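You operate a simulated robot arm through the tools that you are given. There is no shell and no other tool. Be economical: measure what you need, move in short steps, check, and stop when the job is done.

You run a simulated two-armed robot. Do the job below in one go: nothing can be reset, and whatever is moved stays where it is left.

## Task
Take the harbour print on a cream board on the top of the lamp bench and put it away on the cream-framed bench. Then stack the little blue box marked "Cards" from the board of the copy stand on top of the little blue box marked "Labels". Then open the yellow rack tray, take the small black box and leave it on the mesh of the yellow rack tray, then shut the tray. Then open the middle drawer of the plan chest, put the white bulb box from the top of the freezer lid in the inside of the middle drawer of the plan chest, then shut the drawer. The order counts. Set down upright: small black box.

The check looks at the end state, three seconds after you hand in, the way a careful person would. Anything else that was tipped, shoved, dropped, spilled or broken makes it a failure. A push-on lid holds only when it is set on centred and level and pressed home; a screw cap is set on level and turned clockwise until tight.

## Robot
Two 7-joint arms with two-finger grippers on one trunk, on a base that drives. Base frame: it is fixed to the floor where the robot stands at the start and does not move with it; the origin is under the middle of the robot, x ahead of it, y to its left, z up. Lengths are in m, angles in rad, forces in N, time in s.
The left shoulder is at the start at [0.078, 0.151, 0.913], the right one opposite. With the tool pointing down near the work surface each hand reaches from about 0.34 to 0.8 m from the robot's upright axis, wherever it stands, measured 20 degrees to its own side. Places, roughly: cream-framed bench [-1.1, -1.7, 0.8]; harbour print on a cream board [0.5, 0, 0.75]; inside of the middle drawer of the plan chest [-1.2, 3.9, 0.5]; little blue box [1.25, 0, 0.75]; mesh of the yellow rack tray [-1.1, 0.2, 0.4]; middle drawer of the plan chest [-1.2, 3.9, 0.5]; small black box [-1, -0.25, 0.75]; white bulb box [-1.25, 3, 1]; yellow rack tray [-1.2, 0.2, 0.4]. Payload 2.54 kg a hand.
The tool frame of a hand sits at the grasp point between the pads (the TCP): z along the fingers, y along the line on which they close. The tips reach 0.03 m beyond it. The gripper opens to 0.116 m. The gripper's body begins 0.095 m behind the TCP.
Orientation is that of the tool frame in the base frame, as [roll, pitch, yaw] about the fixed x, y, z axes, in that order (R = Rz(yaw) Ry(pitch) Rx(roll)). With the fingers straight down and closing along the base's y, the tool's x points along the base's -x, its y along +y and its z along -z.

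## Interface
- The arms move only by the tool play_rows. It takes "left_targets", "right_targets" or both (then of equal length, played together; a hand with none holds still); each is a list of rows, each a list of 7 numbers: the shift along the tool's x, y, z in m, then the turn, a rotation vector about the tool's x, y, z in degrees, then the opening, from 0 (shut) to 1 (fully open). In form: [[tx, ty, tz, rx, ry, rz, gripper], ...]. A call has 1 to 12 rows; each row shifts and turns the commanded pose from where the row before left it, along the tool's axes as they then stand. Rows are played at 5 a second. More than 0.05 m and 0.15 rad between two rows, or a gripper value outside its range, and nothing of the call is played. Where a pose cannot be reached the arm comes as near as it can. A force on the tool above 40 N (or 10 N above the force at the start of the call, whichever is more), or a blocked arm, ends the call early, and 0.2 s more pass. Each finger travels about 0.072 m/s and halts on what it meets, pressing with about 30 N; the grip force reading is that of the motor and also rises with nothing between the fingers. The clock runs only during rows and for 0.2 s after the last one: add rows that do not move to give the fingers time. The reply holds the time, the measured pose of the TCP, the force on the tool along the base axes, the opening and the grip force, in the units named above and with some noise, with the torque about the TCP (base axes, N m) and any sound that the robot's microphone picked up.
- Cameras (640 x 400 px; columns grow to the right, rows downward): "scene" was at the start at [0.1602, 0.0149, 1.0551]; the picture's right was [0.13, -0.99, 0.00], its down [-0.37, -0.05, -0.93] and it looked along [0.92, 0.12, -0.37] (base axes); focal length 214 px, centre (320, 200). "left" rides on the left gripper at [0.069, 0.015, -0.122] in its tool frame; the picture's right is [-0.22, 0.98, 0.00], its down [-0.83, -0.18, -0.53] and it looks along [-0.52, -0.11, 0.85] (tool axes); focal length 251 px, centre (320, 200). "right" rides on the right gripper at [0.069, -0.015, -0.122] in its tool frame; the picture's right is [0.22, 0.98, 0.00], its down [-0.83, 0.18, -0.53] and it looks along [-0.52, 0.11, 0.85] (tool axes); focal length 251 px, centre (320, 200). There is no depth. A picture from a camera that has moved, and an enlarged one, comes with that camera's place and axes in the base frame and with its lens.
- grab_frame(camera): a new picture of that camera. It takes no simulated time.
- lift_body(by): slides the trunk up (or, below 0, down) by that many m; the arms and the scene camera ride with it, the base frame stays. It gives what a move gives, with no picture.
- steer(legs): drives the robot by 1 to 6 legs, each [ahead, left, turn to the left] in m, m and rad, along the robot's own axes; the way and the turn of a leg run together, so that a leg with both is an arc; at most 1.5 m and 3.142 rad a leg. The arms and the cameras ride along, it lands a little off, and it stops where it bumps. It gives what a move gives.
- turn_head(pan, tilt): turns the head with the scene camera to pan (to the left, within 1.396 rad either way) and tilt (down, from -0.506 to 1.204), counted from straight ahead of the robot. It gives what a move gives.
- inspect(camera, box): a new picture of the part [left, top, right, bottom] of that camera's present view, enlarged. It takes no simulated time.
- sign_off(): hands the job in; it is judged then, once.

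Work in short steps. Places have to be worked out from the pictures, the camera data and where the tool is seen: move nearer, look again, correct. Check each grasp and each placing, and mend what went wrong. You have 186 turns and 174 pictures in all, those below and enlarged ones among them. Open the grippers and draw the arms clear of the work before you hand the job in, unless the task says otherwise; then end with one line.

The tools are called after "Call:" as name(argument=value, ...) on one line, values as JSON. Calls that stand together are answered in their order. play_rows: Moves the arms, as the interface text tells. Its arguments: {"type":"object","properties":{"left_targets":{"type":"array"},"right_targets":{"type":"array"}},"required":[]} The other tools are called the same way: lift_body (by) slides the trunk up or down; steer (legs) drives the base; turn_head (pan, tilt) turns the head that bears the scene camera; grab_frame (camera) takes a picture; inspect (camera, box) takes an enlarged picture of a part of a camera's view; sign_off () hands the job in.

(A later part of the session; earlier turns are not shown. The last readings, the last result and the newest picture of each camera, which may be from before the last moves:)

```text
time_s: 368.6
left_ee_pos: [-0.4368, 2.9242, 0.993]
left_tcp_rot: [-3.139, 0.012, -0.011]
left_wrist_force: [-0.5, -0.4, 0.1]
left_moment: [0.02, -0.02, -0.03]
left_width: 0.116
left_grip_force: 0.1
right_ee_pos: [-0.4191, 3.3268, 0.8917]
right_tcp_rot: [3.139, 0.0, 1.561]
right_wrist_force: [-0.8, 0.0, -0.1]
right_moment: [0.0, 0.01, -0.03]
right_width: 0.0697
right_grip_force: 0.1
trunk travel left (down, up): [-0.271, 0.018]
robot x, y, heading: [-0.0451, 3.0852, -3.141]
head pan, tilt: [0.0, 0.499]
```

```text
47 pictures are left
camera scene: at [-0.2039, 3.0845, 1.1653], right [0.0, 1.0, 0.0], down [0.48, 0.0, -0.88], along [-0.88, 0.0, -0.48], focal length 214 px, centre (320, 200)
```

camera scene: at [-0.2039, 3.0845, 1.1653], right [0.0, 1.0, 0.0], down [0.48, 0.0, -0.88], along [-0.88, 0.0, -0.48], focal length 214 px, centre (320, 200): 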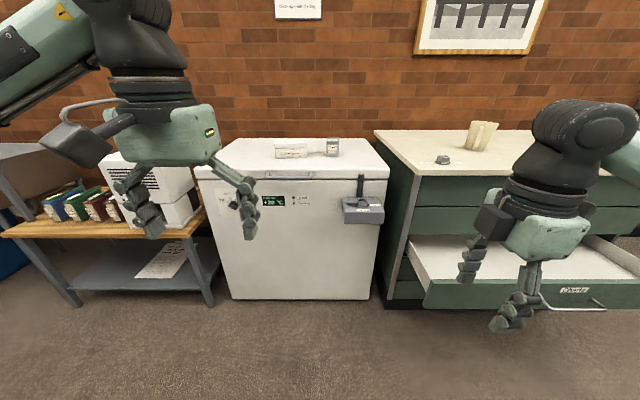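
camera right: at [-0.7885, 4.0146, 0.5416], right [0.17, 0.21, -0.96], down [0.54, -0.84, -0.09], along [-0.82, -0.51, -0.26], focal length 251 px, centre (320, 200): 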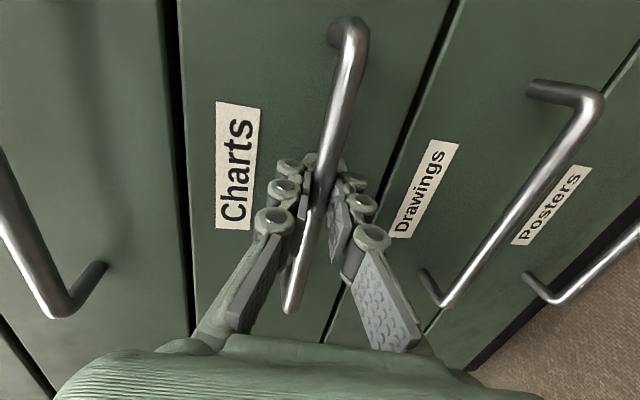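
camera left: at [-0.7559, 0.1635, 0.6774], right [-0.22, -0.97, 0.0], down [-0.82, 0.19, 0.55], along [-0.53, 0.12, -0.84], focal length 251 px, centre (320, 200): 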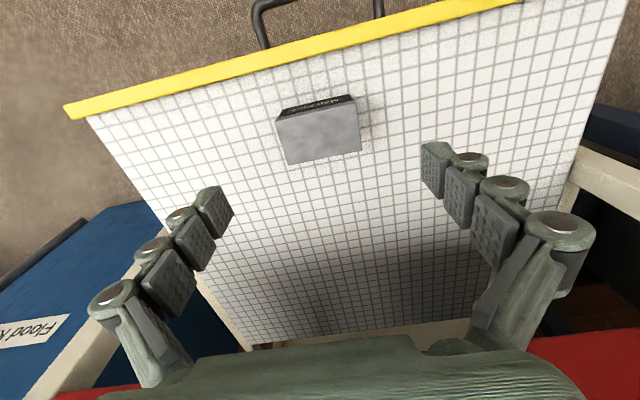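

Call:
inspect(camera="scene", box=[240, 120, 400, 220])

```text
4.00 times, centred on (320, 170) of scene
camera zoom: at [-0.2039, 3.0845, 1.1653], right [0.0, 1.0, 0.0], down [0.48, 0.0, -0.88], along [-0.88, 0.0, -0.48], focal length 858 px, centre (320, 320)
```

zoom: 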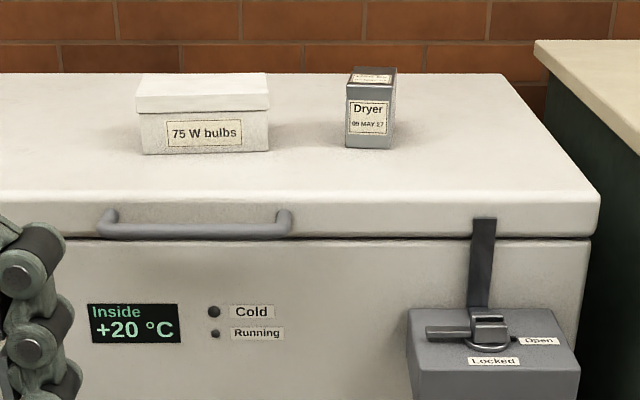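

The "75 W bulbs" box is about (-1.12, 2.96), ~0.14 long in y, ~0.09 deep, on a lid at z≈0.88. The right hand already closes along x, so I position the robot for it.

Call:
steer(legs=[[0, 0.3, 0], [0.38, 0, 0]])

Call:
grab_frame(camera="scene")

Call:
grab_frame(camera="right")

```text
time_s: 374.1
left_ee_pos: [-0.8192, 2.6342, 0.9916]
left_tcp_rot: [-3.141, 0.013, -0.022]
left_wrist_force: [0.2, 0.3, -0.3]
left_moment: [-0.01, -0.06, 0.02]
left_width: 0.116
left_grip_force: 0.1
right_ee_pos: [-0.7984, 3.0374, 0.892]
right_tcp_rot: [3.138, 0.0, 1.55]
right_wrist_force: [0.6, 0.2, -0.3]
right_moment: [-0.03, -0.02, 0.02]
right_width: 0.0697
right_grip_force: 0.0
trunk travel left (down, up): [-0.271, 0.018]
robot x, y, heading: [-0.4252, 2.7886, 3.133]
head pan, tilt: [0.0, 0.499]
```

```text
45 pictures are left
camera scene: at [-0.5852, 2.792, 1.1652], right [0.01, 1.0, 0.0], down [0.48, 0.0, -0.88], along [-0.88, 0.01, -0.48], focal length 214 px, centre (320, 200)
```

scene: 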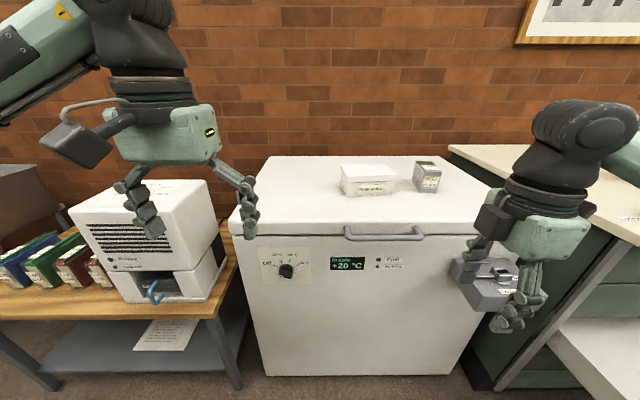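

```text
44 pictures are left
camera right: at [-0.8122, 3.1072, 1.012], right [0.98, 0.19, 0.0], down [0.16, -0.83, 0.54], along [0.11, -0.53, -0.84], focal length 251 px, centre (320, 200)
```

right: 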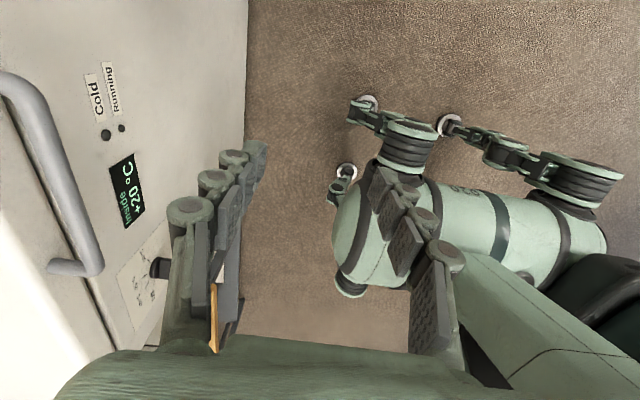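

Triangulation: box front at x≈-1.19, y≈2.955, lid z≈0.85. I raise the right hand above the lid height and drive 0.17 m closer.

Call:
play_rows(right_targets=[[0, 0, -0.03, 0, 0, 0, 1], [0, 0, -0.03, 0, 0, 0, 1], [0, -0.01, -0.03, 0, 0, 0, 1], [0, -0.01, -0.03, 0, 0, 0, 1], [0, -0.01, -0.02, 0, 0, 0, 1], [0, 0, 0, 0, 0, 0, 1]])

Call:
steer(legs=[[0.17, 0, 0.008]])

Call:
grab_frame(camera="scene")

```text
time_s: 375.5
left_ee_pos: [-0.8194, 2.6337, 0.9919]
left_tcp_rot: [-3.139, 0.014, -0.02]
left_wrist_force: [-0.1, 0.5, -0.2]
left_moment: [0.01, 0.0, 0.01]
left_width: 0.1159
left_grip_force: 0.0
right_ee_pos: [-0.8301, 3.0378, 1.0308]
right_tcp_rot: [3.138, 0.0, 1.552]
right_wrist_force: [-0.8, 0.4, 0.3]
right_moment: [-0.03, -0.01, 0.01]
right_width: 0.116
right_grip_force: 0.1
trunk travel left (down, up): [-0.271, 0.018]
robot x, y, heading: [-0.4249, 2.7892, 3.129]
head pan, tilt: [0.0, 0.499]
```

```text
time_s: 376.9
left_ee_pos: [-0.9877, 2.63, 0.9916]
left_tcp_rot: [3.142, 0.012, -0.01]
left_wrist_force: [0.9, -0.8, -0.6]
left_moment: [-0.01, -0.04, 0.03]
left_width: 0.116
left_grip_force: 0.1
right_ee_pos: [-1.0041, 3.0327, 1.0306]
right_tcp_rot: [3.139, 0.002, 1.562]
right_wrist_force: [-0.6, 0.2, 0.4]
right_moment: [-0.02, -0.05, -0.02]
right_width: 0.1157
right_grip_force: 0.0
trunk travel left (down, up): [-0.271, 0.018]
robot x, y, heading: [-0.5947, 2.7918, -3.14]
head pan, tilt: [0.0, 0.499]
```

```text
43 pictures are left
camera scene: at [-0.756, 2.7903, 1.1651], right [-0.01, 1.0, 0.0], down [0.48, 0.0, -0.88], along [-0.88, 0.0, -0.48], focal length 214 px, centre (320, 200)
```

scene: 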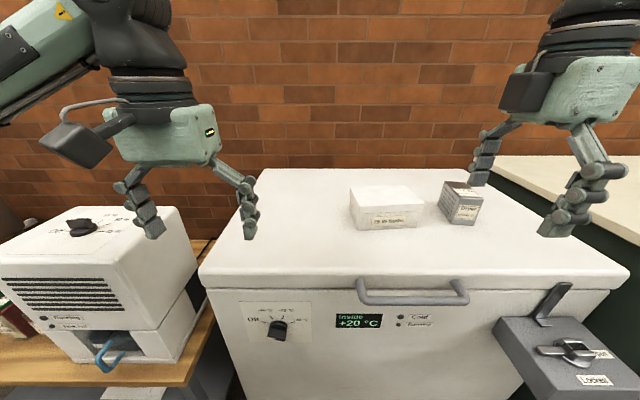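

The box appears yawed ~+9°. I bring the right hand above it and look with its camera.

Call:
play_rows(right_targets=[[-0.013, -0.036, 0, 0, 0, 0, 1], [-0.013, -0.036, 0, 0, 0, 0, 1], [-0.013, -0.036, 0, 0, 0, 0, 1], [-0.013, -0.036, 0, 0, 0, 0, 1], [-0.013, -0.036, 0, 0, 0, 0, 1], [-0.013, -0.036, 0, 0, 0, 0, 1], [0, 0, 0, 0, 0, 0, 1]])

Call:
grab_frame(camera="right")

```text
time_s: 378.5
left_ee_pos: [-0.9878, 2.6287, 0.9921]
left_tcp_rot: [-3.141, 0.015, -0.01]
left_wrist_force: [0.5, -0.5, -0.1]
left_moment: [0.03, -0.01, 0.01]
left_width: 0.1158
left_grip_force: 0.1
right_ee_pos: [-1.221, 2.9569, 1.0297]
right_tcp_rot: [3.14, 0.003, 1.562]
right_wrist_force: [-0.4, 0.4, -0.6]
right_moment: [0.01, 0.01, -0.03]
right_width: 0.116
right_grip_force: 0.0
trunk travel left (down, up): [-0.271, 0.018]
robot x, y, heading: [-0.5952, 2.7883, -3.136]
head pan, tilt: [0.0, 0.499]
```

```text
42 pictures are left
camera right: at [-1.2355, 3.0262, 1.1497], right [0.98, 0.21, 0.0], down [0.17, -0.83, 0.54], along [0.11, -0.52, -0.84], focal length 251 px, centre (320, 200)
```

right: 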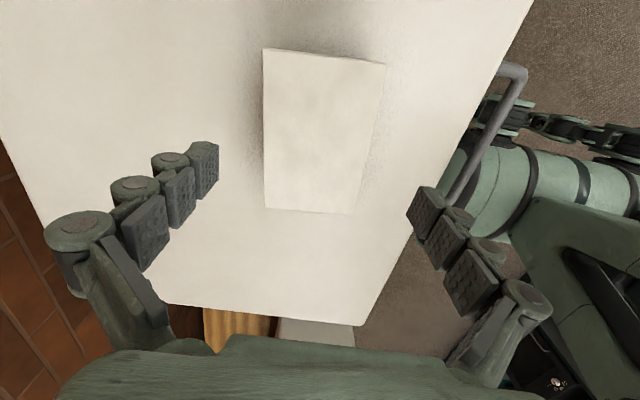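

Box centre ≈ (-1.219, 2.943), yaw ≈ +7.5°, 0.15×0.10. I rotate the hand to match, shift, and descend to just above it.

Call:
play_rows(right_targets=[[-0.014, 0.002, 0, 0, 0, -7.5, 1], [0, 0, 0.03, 0, 0, 0, 1], [0, 0, 0.025, 0, 0, 0, 1], [0, 0, 0, 0, 0, 0, 1]])

Call:
grab_frame(camera="right")

Call:
inspect(camera="scene", box=[320, 130, 480, 230])

```text
time_s: 379.5
left_ee_pos: [-0.9888, 2.63, 0.9923]
left_tcp_rot: [-3.139, 0.013, -0.012]
left_wrist_force: [-0.2, -0.1, 0.4]
left_moment: [0.01, 0.01, 0.0]
left_width: 0.116
left_grip_force: 0.0
right_ee_pos: [-1.2182, 2.941, 0.9739]
right_tcp_rot: [3.138, 0.001, 1.694]
right_wrist_force: [0.1, -0.1, 0.2]
right_moment: [0.0, 0.02, -0.01]
right_width: 0.1159
right_grip_force: 0.1
trunk travel left (down, up): [-0.271, 0.018]
robot x, y, heading: [-0.5992, 2.7876, -3.137]
head pan, tilt: [0.0, 0.499]
```

```text
41 pictures are left
camera right: at [-1.2418, 3.0084, 1.0942], right [0.94, 0.33, 0.0], down [0.28, -0.8, 0.54], along [0.18, -0.51, -0.84], focal length 251 px, centre (320, 200)
```

right: 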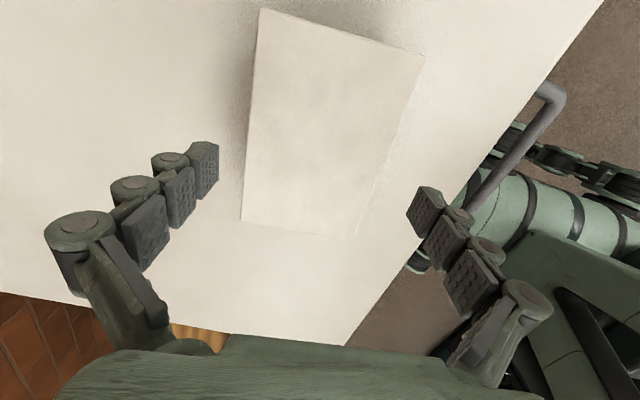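

```text
4.00 times, centred on (400, 180) of scene
camera zoom: at [-0.7553, 2.7902, 1.1653], right [-0.01, 1.0, 0.0], down [0.48, 0.0, -0.88], along [-0.88, 0.0, -0.48], focal length 858 px, centre (0, 280)
```

zoom: 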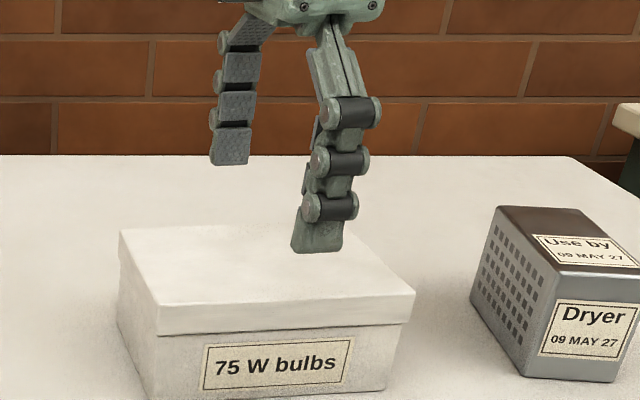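

Centre matches within 2 mm and yaw aligned. I descend gradually around the box.

Call:
play_rows(right_targets=[[0, -0.002, 0.015, 0, 0, 0, 1], [0, 0, 0.015, 0, 0, 0, 1], [0, 0, 0.01, 0, 0, 0, 1], [0, 0, 0, 0, 0, 0, 1]])

Call:
inspect(camera="scene", box=[320, 130, 480, 230])

Call:
grab_frame(camera="right")

```text
time_s: 380.5
left_ee_pos: [-0.9872, 2.629, 0.9919]
left_tcp_rot: [3.141, 0.015, -0.01]
left_wrist_force: [0.6, 0.0, -0.7]
left_moment: [0.02, -0.01, 0.02]
left_width: 0.1159
left_grip_force: 0.1
right_ee_pos: [-1.2199, 2.9421, 0.9337]
right_tcp_rot: [3.139, 0.003, 1.693]
right_wrist_force: [-1.1, -0.5, 0.4]
right_moment: [0.01, 0.03, 0.0]
right_width: 0.1161
right_grip_force: 0.1
trunk travel left (down, up): [-0.271, 0.018]
robot x, y, heading: [-0.5923, 2.787, -3.135]
head pan, tilt: [0.0, 0.499]
```

```text
4.00 times, centred on (400, 180) of scene
camera zoom: at [-0.7554, 2.7903, 1.1653], right [-0.01, 1.0, 0.0], down [0.48, 0.0, -0.88], along [-0.88, 0.0, -0.48], focal length 858 px, centre (0, 280)
```

zoom: 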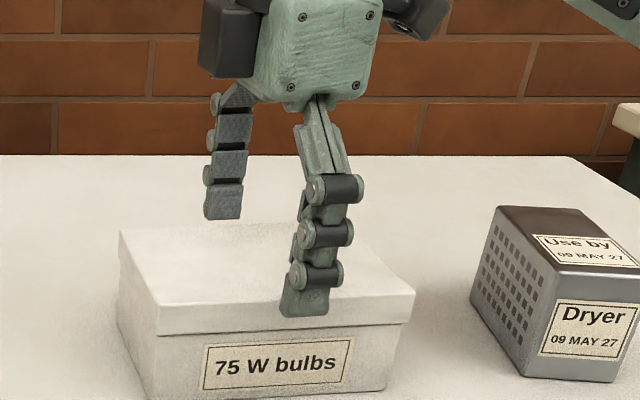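

```text
38 pictures are left
camera right: at [-1.2432, 3.0089, 1.0551], right [0.94, 0.33, 0.0], down [0.28, -0.8, 0.54], along [0.18, -0.51, -0.84], focal length 251 px, centre (320, 200)
```

right: 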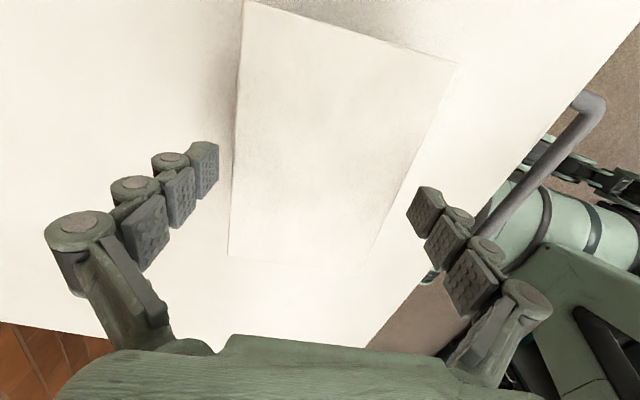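

Gaps on both sides are balanced. I descend to grip height (z≈0.89) and close.

Call:
play_rows(right_targets=[[0, 0, 0.015, 0, 0, 0, 1], [0, 0, 0.015, 0, 0, 0, 1], [0, 0, 0.012, 0, 0, 0, 1], [0, 0, 0, 0, 0, 0, 1]])

Call:
play_rows(right_targets=[[0, 0, 0, 0, 0, 0, 0.9], [0, 0, 0, 0, 0, 0, 0.7], [0, 0, 0, 0, 0, 0, 0.6], [0, 0, 0, 0, 0, 0, 0.6], [0, 0, 0, 0, 0, 0, 0.6]])

Call:
inspect(camera="scene", box=[320, 130, 480, 230])

```text
time_s: 381.5
left_ee_pos: [-0.9878, 2.6294, 0.9924]
left_tcp_rot: [3.142, 0.014, -0.009]
left_wrist_force: [-0.3, 0.4, -0.2]
left_moment: [0.0, 0.03, 0.0]
left_width: 0.1159
left_grip_force: 0.0
right_ee_pos: [-1.2208, 2.9404, 0.8921]
right_tcp_rot: [3.14, 0.001, 1.693]
right_wrist_force: [0.1, -0.5, 0.8]
right_moment: [0.01, -0.02, -0.02]
right_width: 0.1162
right_grip_force: 0.1
trunk travel left (down, up): [-0.271, 0.018]
robot x, y, heading: [-0.5973, 2.7847, -3.136]
head pan, tilt: [0.0, 0.499]
```

```text
time_s: 382.7
left_ee_pos: [-0.9879, 2.6284, 0.9908]
left_tcp_rot: [-3.141, 0.013, -0.01]
left_wrist_force: [-0.5, -0.2, 0.8]
left_moment: [-0.02, 0.01, -0.01]
left_width: 0.1159
left_grip_force: 0.1
right_ee_pos: [-1.2204, 2.9404, 0.8936]
right_tcp_rot: [3.141, 0.001, 1.692]
right_wrist_force: [-1.2, 0.5, 4.9]
right_moment: [-0.09, 0.09, -0.13]
right_width: 0.098
right_grip_force: 30.2
trunk travel left (down, up): [-0.271, 0.018]
robot x, y, heading: [-0.5988, 2.7898, -3.139]
head pan, tilt: [0.0, 0.499]
```

```text
4.00 times, centred on (400, 180) of scene
camera zoom: at [-0.7552, 2.7902, 1.1653], right [-0.01, 1.0, 0.0], down [0.48, 0.0, -0.88], along [-0.88, 0.0, -0.48], focal length 858 px, centre (0, 280)
```

zoom: 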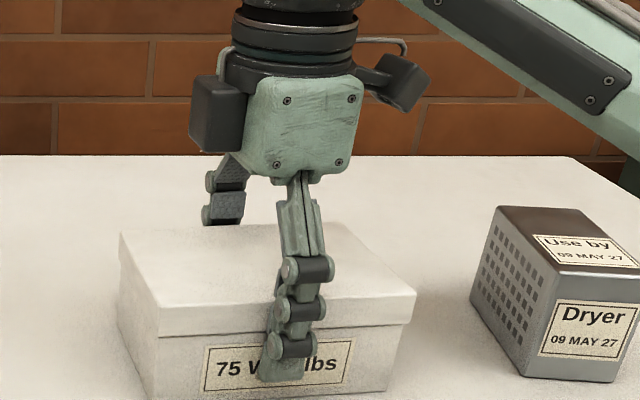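

Gripped at 0.098. I lift 3 cm and check that box and lid come together level.

Call:
play_rows(right_targets=[[0, 0, -0.01, 0, 0, 0, 0.6], [0, 0, -0.015, 0, 0, 0, 0.6], [0, 0, -0.015, 0, 0, 0, 0.6], [0, 0, 0, 0, 0, 0, 0.6]])

Call:
inspect(camera="scene", box=[320, 130, 480, 230])

```text
time_s: 383.7
left_ee_pos: [-0.9878, 2.6289, 0.9916]
left_tcp_rot: [-3.139, 0.013, -0.01]
left_wrist_force: [0.4, -0.7, 0.2]
left_moment: [0.0, 0.0, 0.01]
left_width: 0.116
left_grip_force: 0.0
right_ee_pos: [-1.2189, 2.942, 0.9326]
right_tcp_rot: [3.139, 0.002, 1.692]
right_wrist_force: [-0.3, 0.3, -3.1]
right_moment: [0.01, 0.01, 0.03]
right_width: 0.0981
right_grip_force: 30.3
trunk travel left (down, up): [-0.271, 0.018]
robot x, y, heading: [-0.5961, 2.7865, -3.139]
head pan, tilt: [0.0, 0.499]
```

```text
4.00 times, centred on (400, 180) of scene
camera zoom: at [-0.7557, 2.7904, 1.1652], right [-0.01, 1.0, 0.0], down [0.48, 0.0, -0.88], along [-0.88, 0.0, -0.48], focal length 858 px, centre (0, 280)
```

zoom: 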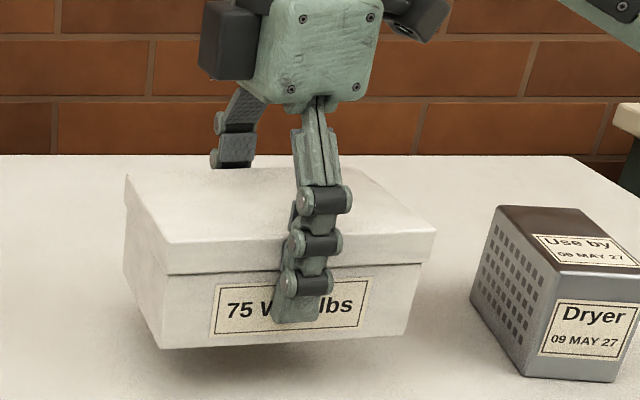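

The box is held whole and level. I raise it, back away, and strafe to the open drawer.

Call:
play_rows(right_targets=[[0, 0, -0.02, 0, 0, 0, 0.6], [0, 0, -0.02, 0, 0, 0, 0.6], [0, 0, -0.02, 0, 0, 0, 0.6], [0, 0, 0, 0, 0, 0, 0.6]])

Call:
steer(legs=[[-0.4, 0, 0], [0, -0.95, 0]])

Call:
grab_frame(camera="scene")

```text
time_s: 384.7
left_ee_pos: [-0.9885, 2.6297, 0.9922]
left_tcp_rot: [-3.14, 0.015, -0.01]
left_wrist_force: [-0.3, 0.8, 0.6]
left_moment: [-0.01, 0.02, -0.04]
left_width: 0.1158
left_grip_force: 0.0
right_ee_pos: [-1.2206, 2.9424, 0.9928]
right_tcp_rot: [3.137, 0.001, 1.693]
right_wrist_force: [-0.6, 0.3, -2.7]
right_moment: [-0.01, -0.02, 0.02]
right_width: 0.0977
right_grip_force: 30.3
trunk travel left (down, up): [-0.271, 0.018]
robot x, y, heading: [-0.5981, 2.7896, -3.139]
head pan, tilt: [0.0, 0.499]
```

```text
time_s: 396.3
left_ee_pos: [-0.6008, 3.5768, 0.992]
left_tcp_rot: [-3.14, 0.015, -0.001]
left_wrist_force: [-0.8, -0.2, -0.2]
left_moment: [-0.01, -0.05, 0.0]
left_width: 0.1159
left_grip_force: 0.1
right_ee_pos: [-0.8363, 3.8878, 0.9926]
right_tcp_rot: [3.138, 0.003, 1.7]
right_wrist_force: [-0.4, -0.3, -2.5]
right_moment: [-0.01, 0.02, 0.03]
right_width: 0.0976
right_grip_force: 30.4
trunk travel left (down, up): [-0.271, 0.018]
robot x, y, heading: [-0.2059, 3.7378, -3.13]
head pan, tilt: [0.0, 0.499]
```

```text
35 pictures are left
camera scene: at [-0.3693, 3.7397, 1.1652], right [-0.01, 1.0, 0.0], down [0.48, 0.01, -0.88], along [-0.88, -0.01, -0.48], focal length 214 px, centre (320, 200)
```

scene: 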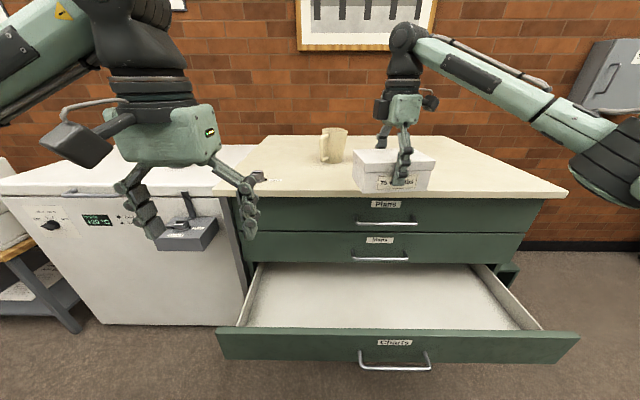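

The drawer is open below. I square up the box's yaw, move it to x≈-0.815, and lower the trunk fully.

Call:
play_rows(right_targets=[[0, 0.01, 0, 0, 0, 4, 0.6], [0, 0.01, 0, 0, 0, 3.5, 0.6], [0, 0, 0, 0, 0, 0, 0.6]])

Call:
lift_body(by=-0.27)

Call:
grab_frame(camera="scene")

Call:
grab_frame(camera="right")

```text
time_s: 397.1
left_ee_pos: [-0.6021, 3.5761, 0.9911]
left_tcp_rot: [-3.14, 0.013, -0.003]
left_wrist_force: [0.9, -0.2, 0.5]
left_moment: [0.02, 0.01, -0.01]
left_width: 0.1159
left_grip_force: 0.0
right_ee_pos: [-0.8147, 3.8898, 0.9934]
right_tcp_rot: [3.139, 0.001, 1.569]
right_wrist_force: [-0.5, 0.5, -1.9]
right_moment: [-0.01, 0.01, -0.01]
right_width: 0.0978
right_grip_force: 29.8
trunk travel left (down, up): [-0.271, 0.018]
robot x, y, heading: [-0.209, 3.743, -3.129]
head pan, tilt: [0.0, 0.499]
```

```text
time_s: 399.8
left_ee_pos: [-0.6007, 3.5756, 0.7222]
left_tcp_rot: [-3.14, 0.014, -0.002]
left_wrist_force: [-0.2, -0.2, 0.3]
left_moment: [0.03, -0.01, -0.01]
left_width: 0.1159
left_grip_force: 0.1
right_ee_pos: [-0.8151, 3.89, 0.7236]
right_tcp_rot: [3.137, 0.002, 1.57]
right_wrist_force: [0.5, 0.1, -2.0]
right_moment: [-0.01, 0.01, 0.0]
right_width: 0.0977
right_grip_force: 29.7
trunk travel left (down, up): [-0.001, 0.288]
robot x, y, heading: [-0.2064, 3.7349, -3.125]
head pan, tilt: [0.0, 0.499]
```

```text
34 pictures are left
camera scene: at [-0.3692, 3.7396, 0.8953], right [-0.01, 1.0, 0.0], down [0.48, 0.01, -0.88], along [-0.88, -0.01, -0.48], focal length 214 px, centre (320, 200)
```

scene: 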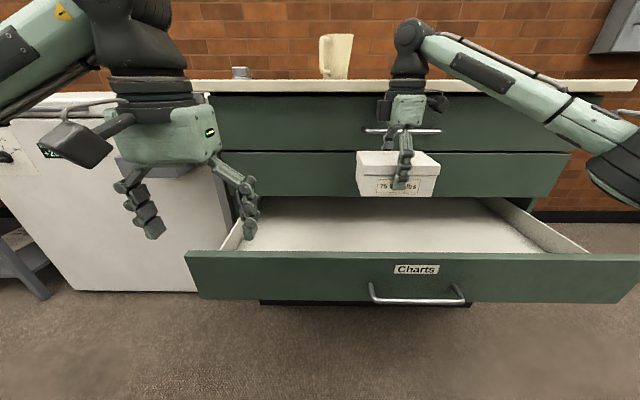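

```text
33 pictures are left
camera right: at [-0.8305, 3.9593, 0.844], right [0.98, 0.21, 0.0], down [0.18, -0.82, 0.54], along [0.12, -0.52, -0.84], focal length 251 px, centre (320, 200)
```

right: 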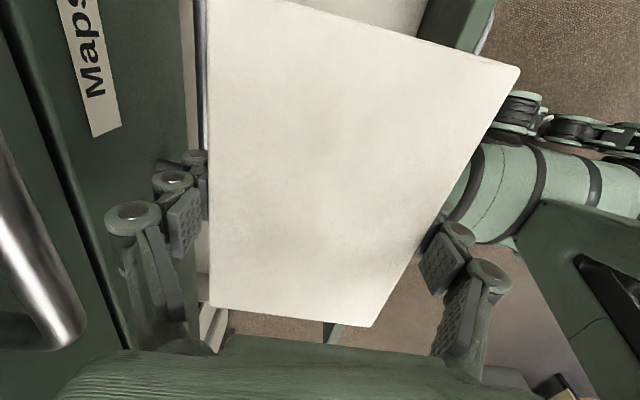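

The upper drawers' bars (y≈3.85–4.05) would be very close to the rear finger, so I shift the hand to y≈3.72, clear of them, then descend.

Call:
play_rows(right_targets=[[-0.0425, 0, 0, 0, 0, 0, 0.6], [-0.0425, 0, 0, 0, 0, 0, 0.6], [-0.0425, -0.003, 0, 0, 0, 0, 0.6], [-0.0425, -0.003, 0, 0, 0, 0, 0.6], [0, 0, 0.03, 0, 0, 0, 0.6], [0, 0, 0.03, 0, 0, 0, 0.6], [0, 0, 0.03, 0, 0, 0, 0.6], [0, 0, 0.02, 0, 0, 0, 0.6], [0, 0, 0, 0, 0, 0, 0.6]])

Call:
grab_frame(camera="scene")

Call:
grab_frame(camera="right")

```text
time_s: 401.8
left_ee_pos: [-0.6009, 3.5772, 0.7223]
left_tcp_rot: [-3.14, 0.013, -0.002]
left_wrist_force: [-0.1, -0.1, 0.3]
left_moment: [-0.01, -0.01, 0.0]
left_width: 0.1161
left_grip_force: 0.1
right_ee_pos: [-0.8215, 3.72, 0.6125]
right_tcp_rot: [3.137, 0.001, 1.572]
right_wrist_force: [0.6, 0.0, -2.6]
right_moment: [0.02, 0.02, 0.02]
right_width: 0.0981
right_grip_force: 30.4
trunk travel left (down, up): [-0.001, 0.288]
robot x, y, heading: [-0.2079, 3.7393, -3.128]
head pan, tilt: [0.0, 0.499]
```

```text
32 pictures are left
camera scene: at [-0.3693, 3.7396, 0.8952], right [-0.01, 1.0, 0.0], down [0.48, 0.01, -0.88], along [-0.88, -0.01, -0.48], focal length 214 px, centre (320, 200)
```

scene: 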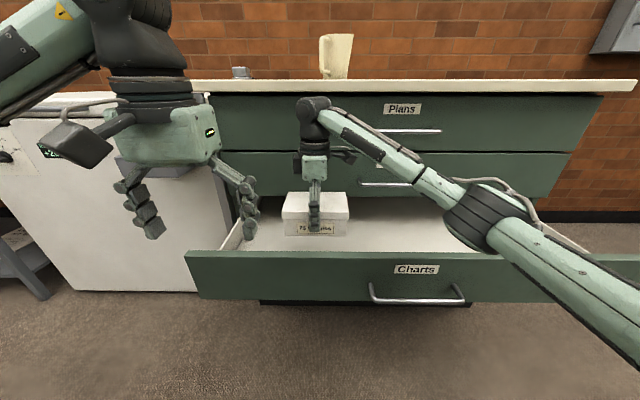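

```text
31 pictures are left
camera right: at [-0.8365, 3.7897, 0.7336], right [0.98, 0.21, 0.0], down [0.18, -0.82, 0.54], along [0.12, -0.52, -0.84], focal length 251 px, centre (320, 200)
```

right: 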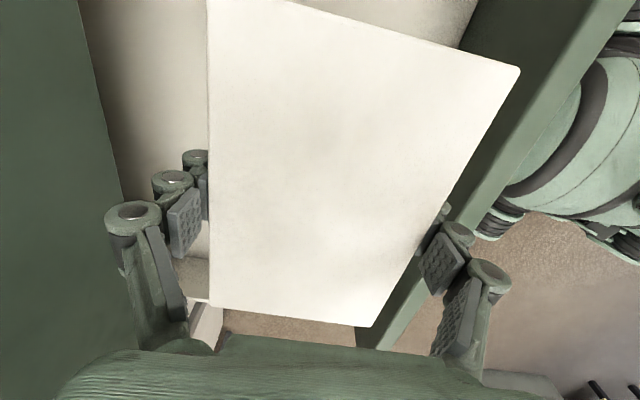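

Clearances look fine on both sides. I lower into the drawer by 5 cm, then in smaller steps.

Call:
play_rows(right_targets=[[0, 0, 0.02, 0, 0, 0, 0.6], [0, 0, 0.02, 0, 0, 0, 0.6], [0, 0, 0.02, 0, 0, 0, 0.6], [0, 0, 0, 0, 0, 0, 0.6]])

Call:
inspect(camera="scene", box=[220, 150, 420, 275])

```text
time_s: 402.8
left_ee_pos: [-0.5994, 3.5761, 0.7222]
left_tcp_rot: [-3.139, 0.015, -0.002]
left_wrist_force: [-0.1, 0.5, -0.1]
left_moment: [0.04, 0.02, -0.04]
left_width: 0.1159
left_grip_force: 0.0
right_ee_pos: [-0.8218, 3.7192, 0.5541]
right_tcp_rot: [3.139, 0.002, 1.571]
right_wrist_force: [-0.4, 0.2, -2.5]
right_moment: [-0.01, -0.03, -0.05]
right_width: 0.0981
right_grip_force: 29.4
trunk travel left (down, up): [-0.001, 0.288]
robot x, y, heading: [-0.2098, 3.7357, -3.133]
head pan, tilt: [0.0, 0.499]
```

```text
3.20 times, centred on (320, 212) of scene
camera zoom: at [-0.3693, 3.7396, 0.8952], right [-0.01, 1.0, 0.0], down [0.48, 0.01, -0.88], along [-0.88, -0.01, -0.48], focal length 686 px, centre (320, 160)
```

zoom: 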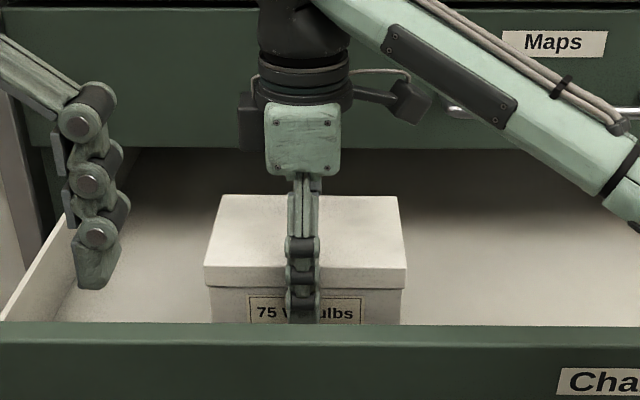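

I keep lowering with force checks.

Call:
play_rows(right_targets=[[0, 0, 0.01, 0, 0, 0, 0.6], [0, 0, 0.01, 0, 0, 0, 0.6], [0, 0, 0, 0, 0, 0, 0.6]])

Call:
play_rows(right_targets=[[0, 0, 0.008, 0, 0, 0, 0.6], [0, 0, 0, 0, 0, 0, 0.6]])

Call:
play_rows(right_targets=[[0, 0, 0.005, 0, 0, 0, 0.6], [0, 0, 0, 0, 0, 0, 0.6]])

```text
time_s: 403.6
left_ee_pos: [-0.6008, 3.5764, 0.721]
left_tcp_rot: [-3.141, 0.015, -0.001]
left_wrist_force: [0.6, -0.4, -0.3]
left_moment: [-0.02, 0.02, 0.01]
left_width: 0.1161
left_grip_force: 0.1
right_ee_pos: [-0.8217, 3.7204, 0.5329]
right_tcp_rot: [3.139, 0.002, 1.573]
right_wrist_force: [1.1, -0.5, -1.8]
right_moment: [0.02, 0.01, 0.0]
right_width: 0.0978
right_grip_force: 29.6
trunk travel left (down, up): [-0.001, 0.288]
robot x, y, heading: [-0.2044, 3.7413, -3.129]
head pan, tilt: [0.0, 0.499]
```

```text
time_s: 404.2
left_ee_pos: [-0.6008, 3.5772, 0.7212]
left_tcp_rot: [-3.14, 0.014, -0.001]
left_wrist_force: [0.5, -1.0, -0.3]
left_moment: [-0.03, 0.0, 0.0]
left_width: 0.116
left_grip_force: 0.1
right_ee_pos: [-0.8206, 3.7192, 0.5259]
right_tcp_rot: [3.138, 0.002, 1.57]
right_wrist_force: [0.0, -0.1, -3.1]
right_moment: [0.02, 0.01, 0.02]
right_width: 0.098
right_grip_force: 30.0
trunk travel left (down, up): [-0.001, 0.288]
robot x, y, heading: [-0.2109, 3.74, -3.129]
head pan, tilt: [0.0, 0.499]
```

```text
time_s: 404.8
left_ee_pos: [-0.6004, 3.5769, 0.7212]
left_tcp_rot: [-3.138, 0.014, -0.002]
left_wrist_force: [0.8, 1.1, -0.2]
left_moment: [0.0, 0.02, 0.02]
left_width: 0.1158
left_grip_force: 0.0
right_ee_pos: [-0.8204, 3.7195, 0.5221]
right_tcp_rot: [3.138, 0.001, 1.571]
right_wrist_force: [0.4, 0.1, -2.1]
right_moment: [-0.01, 0.0, -0.01]
right_width: 0.0979
right_grip_force: 29.8
trunk travel left (down, up): [-0.001, 0.288]
robot x, y, heading: [-0.21, 3.7367, -3.131]
head pan, tilt: [0.0, 0.499]
```

Still hanging free. Continue.

Call:
play_rows(right_targets=[[0, 0, 0.008, 0, 0, 0, 0.6], [0, 0, 0, 0, 0, 0, 0.6]])

Call:
play_rows(right_targets=[[0, 0, 0.006, 0, 0, 0, 0.6], [0, 0, 0, 0, 0, 0, 0.6]])

Call:
inspect(camera="scene", box=[220, 150, 420, 275])

```text
time_s: 405.4
left_ee_pos: [-0.6009, 3.5772, 0.7212]
left_tcp_rot: [-3.14, 0.014, -0.002]
left_wrist_force: [-0.9, 0.3, -0.1]
left_moment: [0.02, -0.02, 0.0]
left_width: 0.1161
left_grip_force: 0.1
right_ee_pos: [-0.8214, 3.7188, 0.5119]
right_tcp_rot: [3.139, 0.001, 1.57]
right_wrist_force: [-0.1, 0.2, -2.3]
right_moment: [0.02, -0.02, 0.01]
right_width: 0.0981
right_grip_force: 30.2
trunk travel left (down, up): [-0.001, 0.288]
robot x, y, heading: [-0.2118, 3.7419, -3.131]
head pan, tilt: [0.0, 0.499]
```

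```text
time_s: 406.0
left_ee_pos: [-0.5988, 3.5762, 0.7218]
left_tcp_rot: [-3.141, 0.013, -0.002]
left_wrist_force: [0.4, -0.8, -0.2]
left_moment: [0.0, 0.02, 0.02]
left_width: 0.1159
left_grip_force: 0.0
right_ee_pos: [-0.8216, 3.7192, 0.5098]
right_tcp_rot: [-3.141, 0.004, 1.571]
right_wrist_force: [1.6, 3.1, 14.0]
right_moment: [0.35, -0.64, -0.16]
right_width: 0.0979
right_grip_force: 30.3
trunk travel left (down, up): [-0.001, 0.288]
robot x, y, heading: [-0.2156, 3.7395, -3.131]
head pan, tilt: [0.0, 0.499]
```

```text
3.20 times, centred on (320, 212) of scene
camera zoom: at [-0.3683, 3.7397, 0.8958], right [-0.01, 1.0, 0.0], down [0.48, 0.01, -0.88], along [-0.88, -0.01, -0.48], focal length 686 px, centre (320, 160)
```

zoom: 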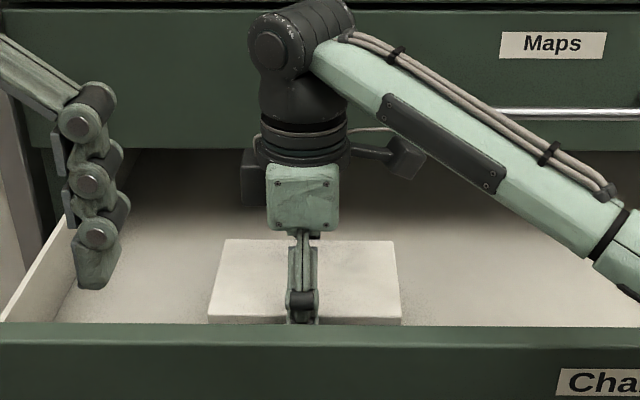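

Contact at z≈0.51 (14 N up). I verify with the right camera that the box bottom sits on the drawer floor.

Call:
grab_frame(camera="right")

```text
28 pictures are left
camera right: at [-0.8361, 3.7888, 0.6294], right [0.98, 0.21, 0.0], down [0.18, -0.82, 0.54], along [0.11, -0.52, -0.84], focal length 251 px, centre (320, 200)
```

right: 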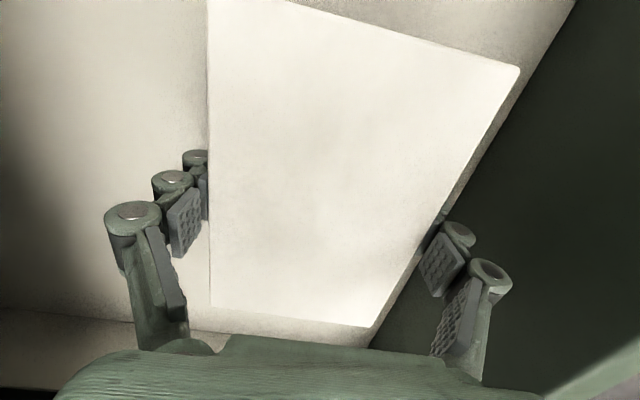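

The floor is right under the box. I relieve 1 mm, open slowly, and rise.

Call:
play_rows(right_targets=[[0, 0, -0.002, 0, 0, 0, 0.6], [0, 0, 0, 0, 0, 0, 0.9], [0, 0, 0, 0, 0, 0, 0.98], [0, 0, 0, 0, 0, 0, 0.98], [0, 0, -0.02, 0, 0, 0, 0.98], [0, 0, -0.03, 0, 0, 0, 0.98], [0, 0, -0.04, 0, 0, 0, 0.98], [0, 0, 0, 0, 0, 0, 0.98]])

Call:
inspect(camera="scene", box=[220, 150, 420, 275])

Call:
grab_frame(camera="right")

```text
time_s: 407.8
left_ee_pos: [-0.6004, 3.5772, 0.7227]
left_tcp_rot: [-3.14, 0.014, -0.002]
left_wrist_force: [0.6, -0.4, -0.1]
left_moment: [0.0, 0.01, -0.01]
left_width: 0.1162
left_grip_force: 0.1
right_ee_pos: [-0.8194, 3.7192, 0.5978]
right_tcp_rot: [3.138, 0.001, 1.571]
right_wrist_force: [0.5, 0.1, -0.6]
right_moment: [0.0, 0.0, 0.0]
right_width: 0.1136
right_grip_force: 0.0
trunk travel left (down, up): [-0.001, 0.288]
robot x, y, heading: [-0.2138, 3.7392, -3.127]
head pan, tilt: [0.0, 0.499]
```

```text
3.20 times, centred on (320, 212) of scene
camera zoom: at [-0.3691, 3.7396, 0.8953], right [-0.01, 1.0, 0.0], down [0.48, 0.01, -0.88], along [-0.88, -0.01, -0.48], focal length 686 px, centre (320, 160)
```

zoom: 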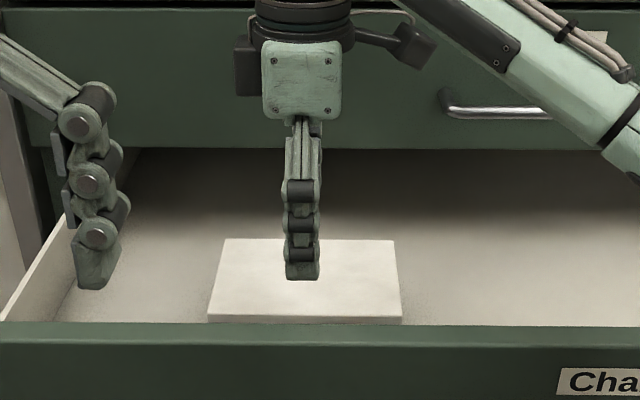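

```text
26 pictures are left
camera right: at [-0.8349, 3.7893, 0.719], right [0.98, 0.21, 0.0], down [0.18, -0.82, 0.54], along [0.12, -0.52, -0.84], focal length 251 px, centre (320, 200)
```

right: 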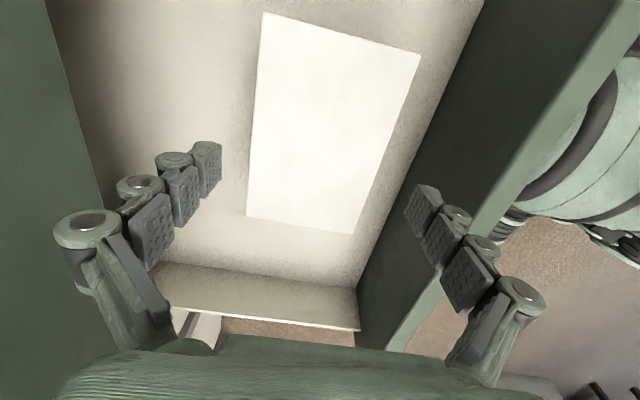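

The box lies flat in the drawer. I lift the hand clear, back the base, and re-orient the right hand forward to push the drawer shut.

Call:
play_rows(right_targets=[[0, 0, -0.04, 0, 0, 0, 0.6], [0, 0, -0.04, 0, 0, 0, 0.6], [0, 0, -0.04, 0, 0, 0, 0.6], [0, 0.01, -0.03, 0, 0, 0, 0.6], [0.03, 0.03, 0, 0, 0, 0, 0.6], [0.03, 0.04, 0, 0, 0, 0, 0.6], [0.03, 0.04, 0, 0, 0, 0, 0.6], [0.03, 0.04, 0, 0, 0, 0, 0.6], [0.03, 0.04, 0, 0, 0, 0, 0.6], [0.03, 0.03, 0, 0, 0, 0, 0.6], [0.03, 0.02, 0, 0, 0, 0, 0.6], [0, 0, 0, 0, 0, 0, 0.6]])

Call:
steer(legs=[[-0.165, 0.04, -0.01]])

Call:
play_rows(right_targets=[[0, 0, 0.0, 8, 0, 0, 0.6], [0, 0, 0.03, 8, 0, 0, 0.6], [0, 0, 0.03, 8, 0, 0, 0.6], [0, 0, 0.03, 8, 0, 0, 0.6], [0, 0, 0.03, 8, 0, 0, 0.6], [0, 0.0, 0.02, 8, 0, 0, 0.6], [0, 0.0, 0.02, 8, 0, 0, 0.6], [0, 0, 0.0, 8, 0, 0, 0.6], [0, 0, 0.0, 8, 0, 0, 0.6], [0, 0, 0.0, 8, 0, 0, 0.6], [0, 0, 0, 0, 0, 0, 0.6]])

Call:
grab_frame(camera="scene")

```text
time_s: 410.4
left_ee_pos: [-0.6001, 3.5761, 0.7216]
left_tcp_rot: [-3.14, 0.014, -0.003]
left_wrist_force: [-0.2, 0.2, -0.7]
left_moment: [-0.01, -0.02, 0.01]
left_width: 0.116
left_grip_force: 0.2
right_ee_pos: [-0.572, 3.9281, 0.7493]
right_tcp_rot: [3.14, 0.0, 1.571]
right_wrist_force: [0.5, -0.3, 0.6]
right_moment: [0.03, -0.01, 0.02]
right_width: 0.0699
right_grip_force: 0.1
trunk travel left (down, up): [-0.001, 0.288]
robot x, y, heading: [-0.2089, 3.7402, -3.13]
head pan, tilt: [0.0, 0.499]
```

```text
time_s: 411.9
left_ee_pos: [-0.4359, 3.5426, 0.7226]
left_tcp_rot: [-3.14, 0.014, -0.013]
left_wrist_force: [0.4, 0.7, 0.3]
left_moment: [0.01, -0.01, -0.04]
left_width: 0.1159
left_grip_force: 0.1
right_ee_pos: [-0.405, 3.8933, 0.7495]
right_tcp_rot: [3.138, 0.003, 1.561]
right_wrist_force: [0.3, 1.0, 0.4]
right_moment: [-0.03, -0.01, -0.02]
right_width: 0.0696
right_grip_force: 0.1
trunk travel left (down, up): [-0.001, 0.288]
robot x, y, heading: [-0.0459, 3.7009, -3.136]
head pan, tilt: [0.0, 0.499]
```

```text
time_s: 414.3
left_ee_pos: [-0.4354, 3.5426, 0.7226]
left_tcp_rot: [-3.14, 0.013, -0.013]
left_wrist_force: [-0.5, 0.7, 0.3]
left_moment: [-0.02, -0.01, 0.0]
left_width: 0.1157
left_grip_force: 0.2
right_ee_pos: [-0.5906, 3.875, 0.6437]
right_tcp_rot: [-1.746, 0.001, 1.561]
right_wrist_force: [0.7, 0.6, -0.1]
right_moment: [-0.01, -0.04, -0.01]
right_width: 0.0697
right_grip_force: 0.1
right hand out of reach, approached as far as the arm can: row 3, 4, 5, 6, 7, 8, 9
trunk travel left (down, up): [-0.001, 0.288]
robot x, y, heading: [-0.0497, 3.7002, -3.142]
head pan, tilt: [0.0, 0.499]
```

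```text
25 pictures are left
camera scene: at [-0.203, 3.7027, 0.8953], right [0.0, 1.0, 0.0], down [0.48, 0.0, -0.88], along [-0.88, 0.0, -0.48], focal length 214 px, centre (320, 200)
```

scene: 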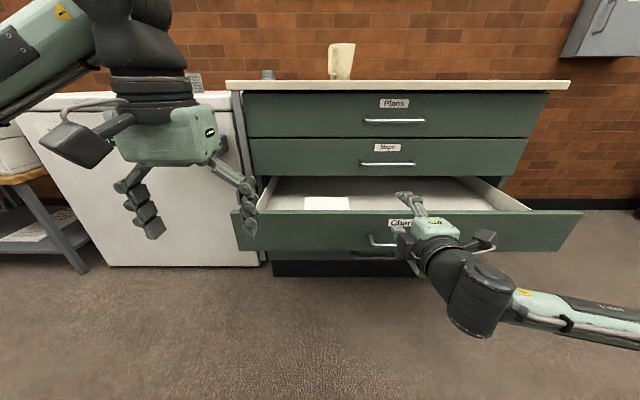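

I lower the hand in front of the Charts handle and check alignment.

Call:
play_rows(right_targets=[[0.0175, 0.031, -0.01, 0, 0, 0, 0.6], [0.0175, 0.031, 0.005, 0, 0, 0, 0.6], [0.0175, 0.031, 0.005, 0, 0, 0, 0.6], [0.0175, 0.031, 0.005, 0, 0, 0, 0.6], [0, 0, 0, 0, 0, 0, 0.6]])

Call:
grab_frame(camera="right")

```text
time_s: 415.5
left_ee_pos: [-0.4355, 3.5421, 0.7221]
left_tcp_rot: [-3.139, 0.015, -0.014]
left_wrist_force: [-0.2, 0.4, 0.8]
left_moment: [-0.01, 0.0, 0.03]
left_width: 0.1162
left_grip_force: 0.0
right_ee_pos: [-0.5775, 3.943, 0.5199]
right_tcp_rot: [-1.749, 0.001, 1.561]
right_wrist_force: [-0.6, -1.1, 0.3]
right_moment: [0.01, -0.01, 0.01]
right_width: 0.0696
right_grip_force: 0.0
right hand out of reach, approached as far as the arm can: row 1
trunk travel left (down, up): [-0.001, 0.288]
robot x, y, heading: [-0.0413, 3.7009, -3.146]
head pan, tilt: [0.0, 0.499]
```

```text
24 pictures are left
camera right: at [-0.459, 4.0115, 0.5551], right [0.17, 0.21, -0.96], down [0.55, -0.83, -0.08], along [-0.82, -0.51, -0.26], focal length 251 px, centre (320, 200)
```

right: 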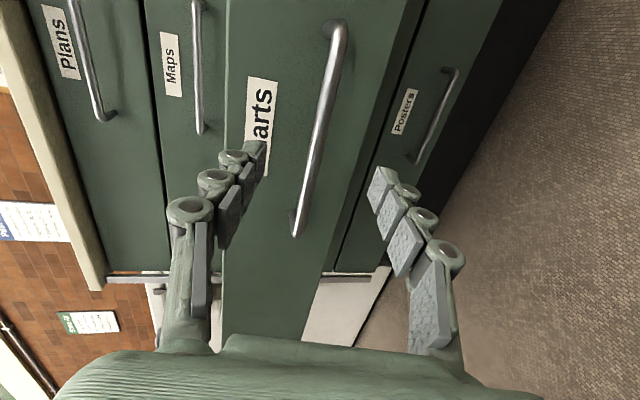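

Aligned. I advance 8 cm and close on the bar.

Call:
play_rows(right_targets=[[0, 0, 0.03, 0, 0, 0, 0.6], [0, 0, 0.03, 0, 0, 0, 0.6], [0, 0, 0.021, 0, 0, 0, 0.6], [0, 0, 0, 0, 0, 0, 0.3], [0, 0, 0, 0, 0, 0, 0], [0, 0, 0, 0, 0, 0, 0], [0, 0, 0, 0, 0, 0, 0], [0, 0, 0, 0, 0, 0, 0]])

Call:
grab_frame(camera="right")

```text
time_s: 417.3
left_ee_pos: [-0.4355, 3.5422, 0.7222]
left_tcp_rot: [-3.141, 0.014, -0.013]
left_wrist_force: [0.7, 0.1, 0.5]
left_moment: [0.02, -0.03, 0.0]
left_width: 0.116
left_grip_force: 0.0
right_ee_pos: [-0.6576, 3.9445, 0.5069]
right_tcp_rot: [-1.746, 0.002, 1.559]
right_wrist_force: [-4.0, 0.3, 7.9]
right_moment: [0.1, -0.05, 0.26]
right_width: 0.0102
right_grip_force: 36.1
trunk travel left (down, up): [-0.001, 0.288]
robot x, y, heading: [-0.0447, 3.7008, -3.137]
head pan, tilt: [0.0, 0.499]
```

```text
23 pictures are left
camera right: at [-0.5396, 4.0127, 0.5422], right [0.17, 0.21, -0.96], down [0.55, -0.83, -0.09], along [-0.82, -0.51, -0.26], focal length 251 px, centre (320, 200)
```

right: 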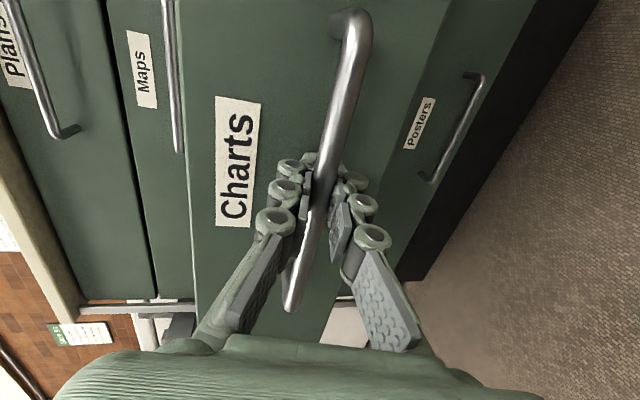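

Gripped. I push the drawer in by driving ahead in two legs of 0.12 m.

Call:
steer(legs=[[0.12, 0, 0]])

Call:
steer(legs=[[0.115, 0, 0]])

Call:
grab_frame(camera="scene")

```text
time_s: 418.5
left_ee_pos: [-0.5562, 3.5431, 0.7221]
left_tcp_rot: [-3.138, 0.013, -0.014]
left_wrist_force: [-0.7, -0.4, 0.5]
left_moment: [0.01, 0.01, 0.03]
left_width: 0.1159
left_grip_force: 0.0
right_ee_pos: [-0.7784, 3.9437, 0.5076]
right_tcp_rot: [-1.743, 0.002, 1.561]
right_wrist_force: [-3.8, -6.2, 12.4]
right_moment: [0.17, -0.06, 0.05]
right_width: 0.01
right_grip_force: 36.4
trunk travel left (down, up): [-0.001, 0.288]
robot x, y, heading: [-0.1668, 3.6988, -3.143]
head pan, tilt: [0.0, 0.499]
```

```text
time_s: 419.8
left_ee_pos: [-0.6733, 3.543, 0.7218]
left_tcp_rot: [-3.138, 0.014, -0.018]
left_wrist_force: [0.3, 0.3, 0.4]
left_moment: [-0.02, 0.03, -0.02]
left_width: 0.1157
left_grip_force: 0.0
right_ee_pos: [-0.894, 3.9434, 0.5074]
right_tcp_rot: [-1.747, 0.003, 1.562]
right_wrist_force: [-3.4, -8.7, 4.9]
right_moment: [0.25, -0.03, 0.04]
right_width: 0.0101
right_grip_force: 36.1
trunk travel left (down, up): [-0.001, 0.288]
robot x, y, heading: [-0.2797, 3.7002, 3.146]
head pan, tilt: [0.0, 0.499]
```

```text
22 pictures are left
camera scene: at [-0.4396, 3.7026, 0.8954], right [0.0, 1.0, 0.0], down [0.48, 0.0, -0.88], along [-0.88, 0.0, -0.48], focal length 214 px, centre (320, 200)
```

scene: 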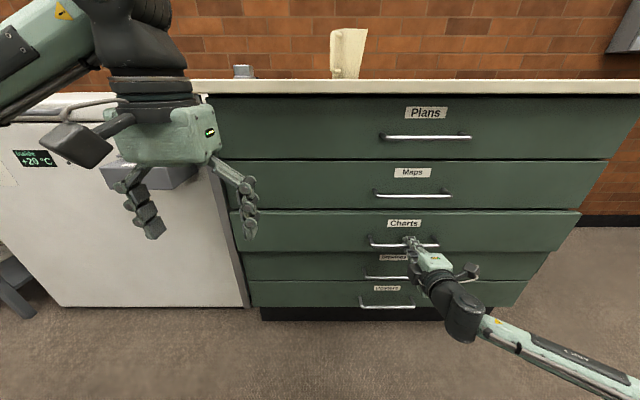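

About 1.3 cm left. I push with the arm until it stops.

Call:
play_rows(right_targets=[[0, 0, 0.005, 0, 0, 0, 0], [0, 0, 0.005, 0, 0, 0, 0], [0, 0, 0.004, 0, 0, 0, 0], [0, 0, 0.003, 0, 0, 0, 0], [0, 0, 0.003, 0, 0, 0, 0], [0, 0, 0, 0, 0, 0, 0]])

Call:
inspect(camera="scene", box=[220, 140, 540, 340])

```text
time_s: 421.2
left_ee_pos: [-0.6715, 3.5429, 0.7224]
left_tcp_rot: [-3.139, 0.016, -0.017]
left_wrist_force: [0.9, -0.2, 0.4]
left_moment: [-0.01, -0.01, -0.01]
left_width: 0.1161
left_grip_force: 0.0
right_ee_pos: [-0.9132, 3.945, 0.5062]
right_tcp_rot: [-1.74, 0.002, 1.561]
right_wrist_force: [22.6, 2.4, 19.7]
right_moment: [0.23, -0.12, 0.07]
right_width: 0.01
right_grip_force: 36.0
trunk travel left (down, up): [-0.001, 0.288]
robot x, y, heading: [-0.2814, 3.7016, 3.142]
head pan, tilt: [0.0, 0.499]
```

```text
2.00 times, centred on (380, 240) of scene
camera zoom: at [-0.438, 3.7025, 0.8958], right [0.0, 1.0, 0.0], down [0.48, 0.0, -0.88], along [-0.88, 0.0, -0.48], focal length 429 px, centre (200, 120)
```

zoom: 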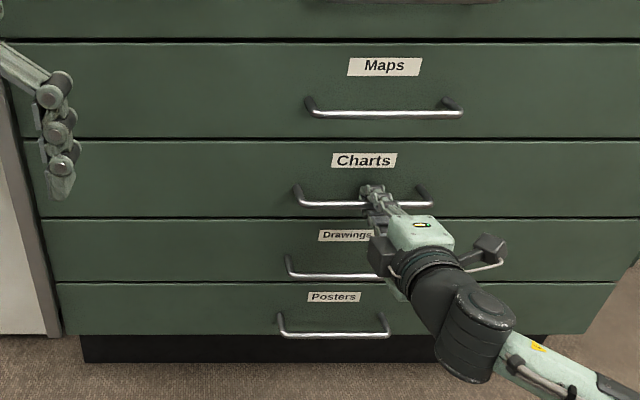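

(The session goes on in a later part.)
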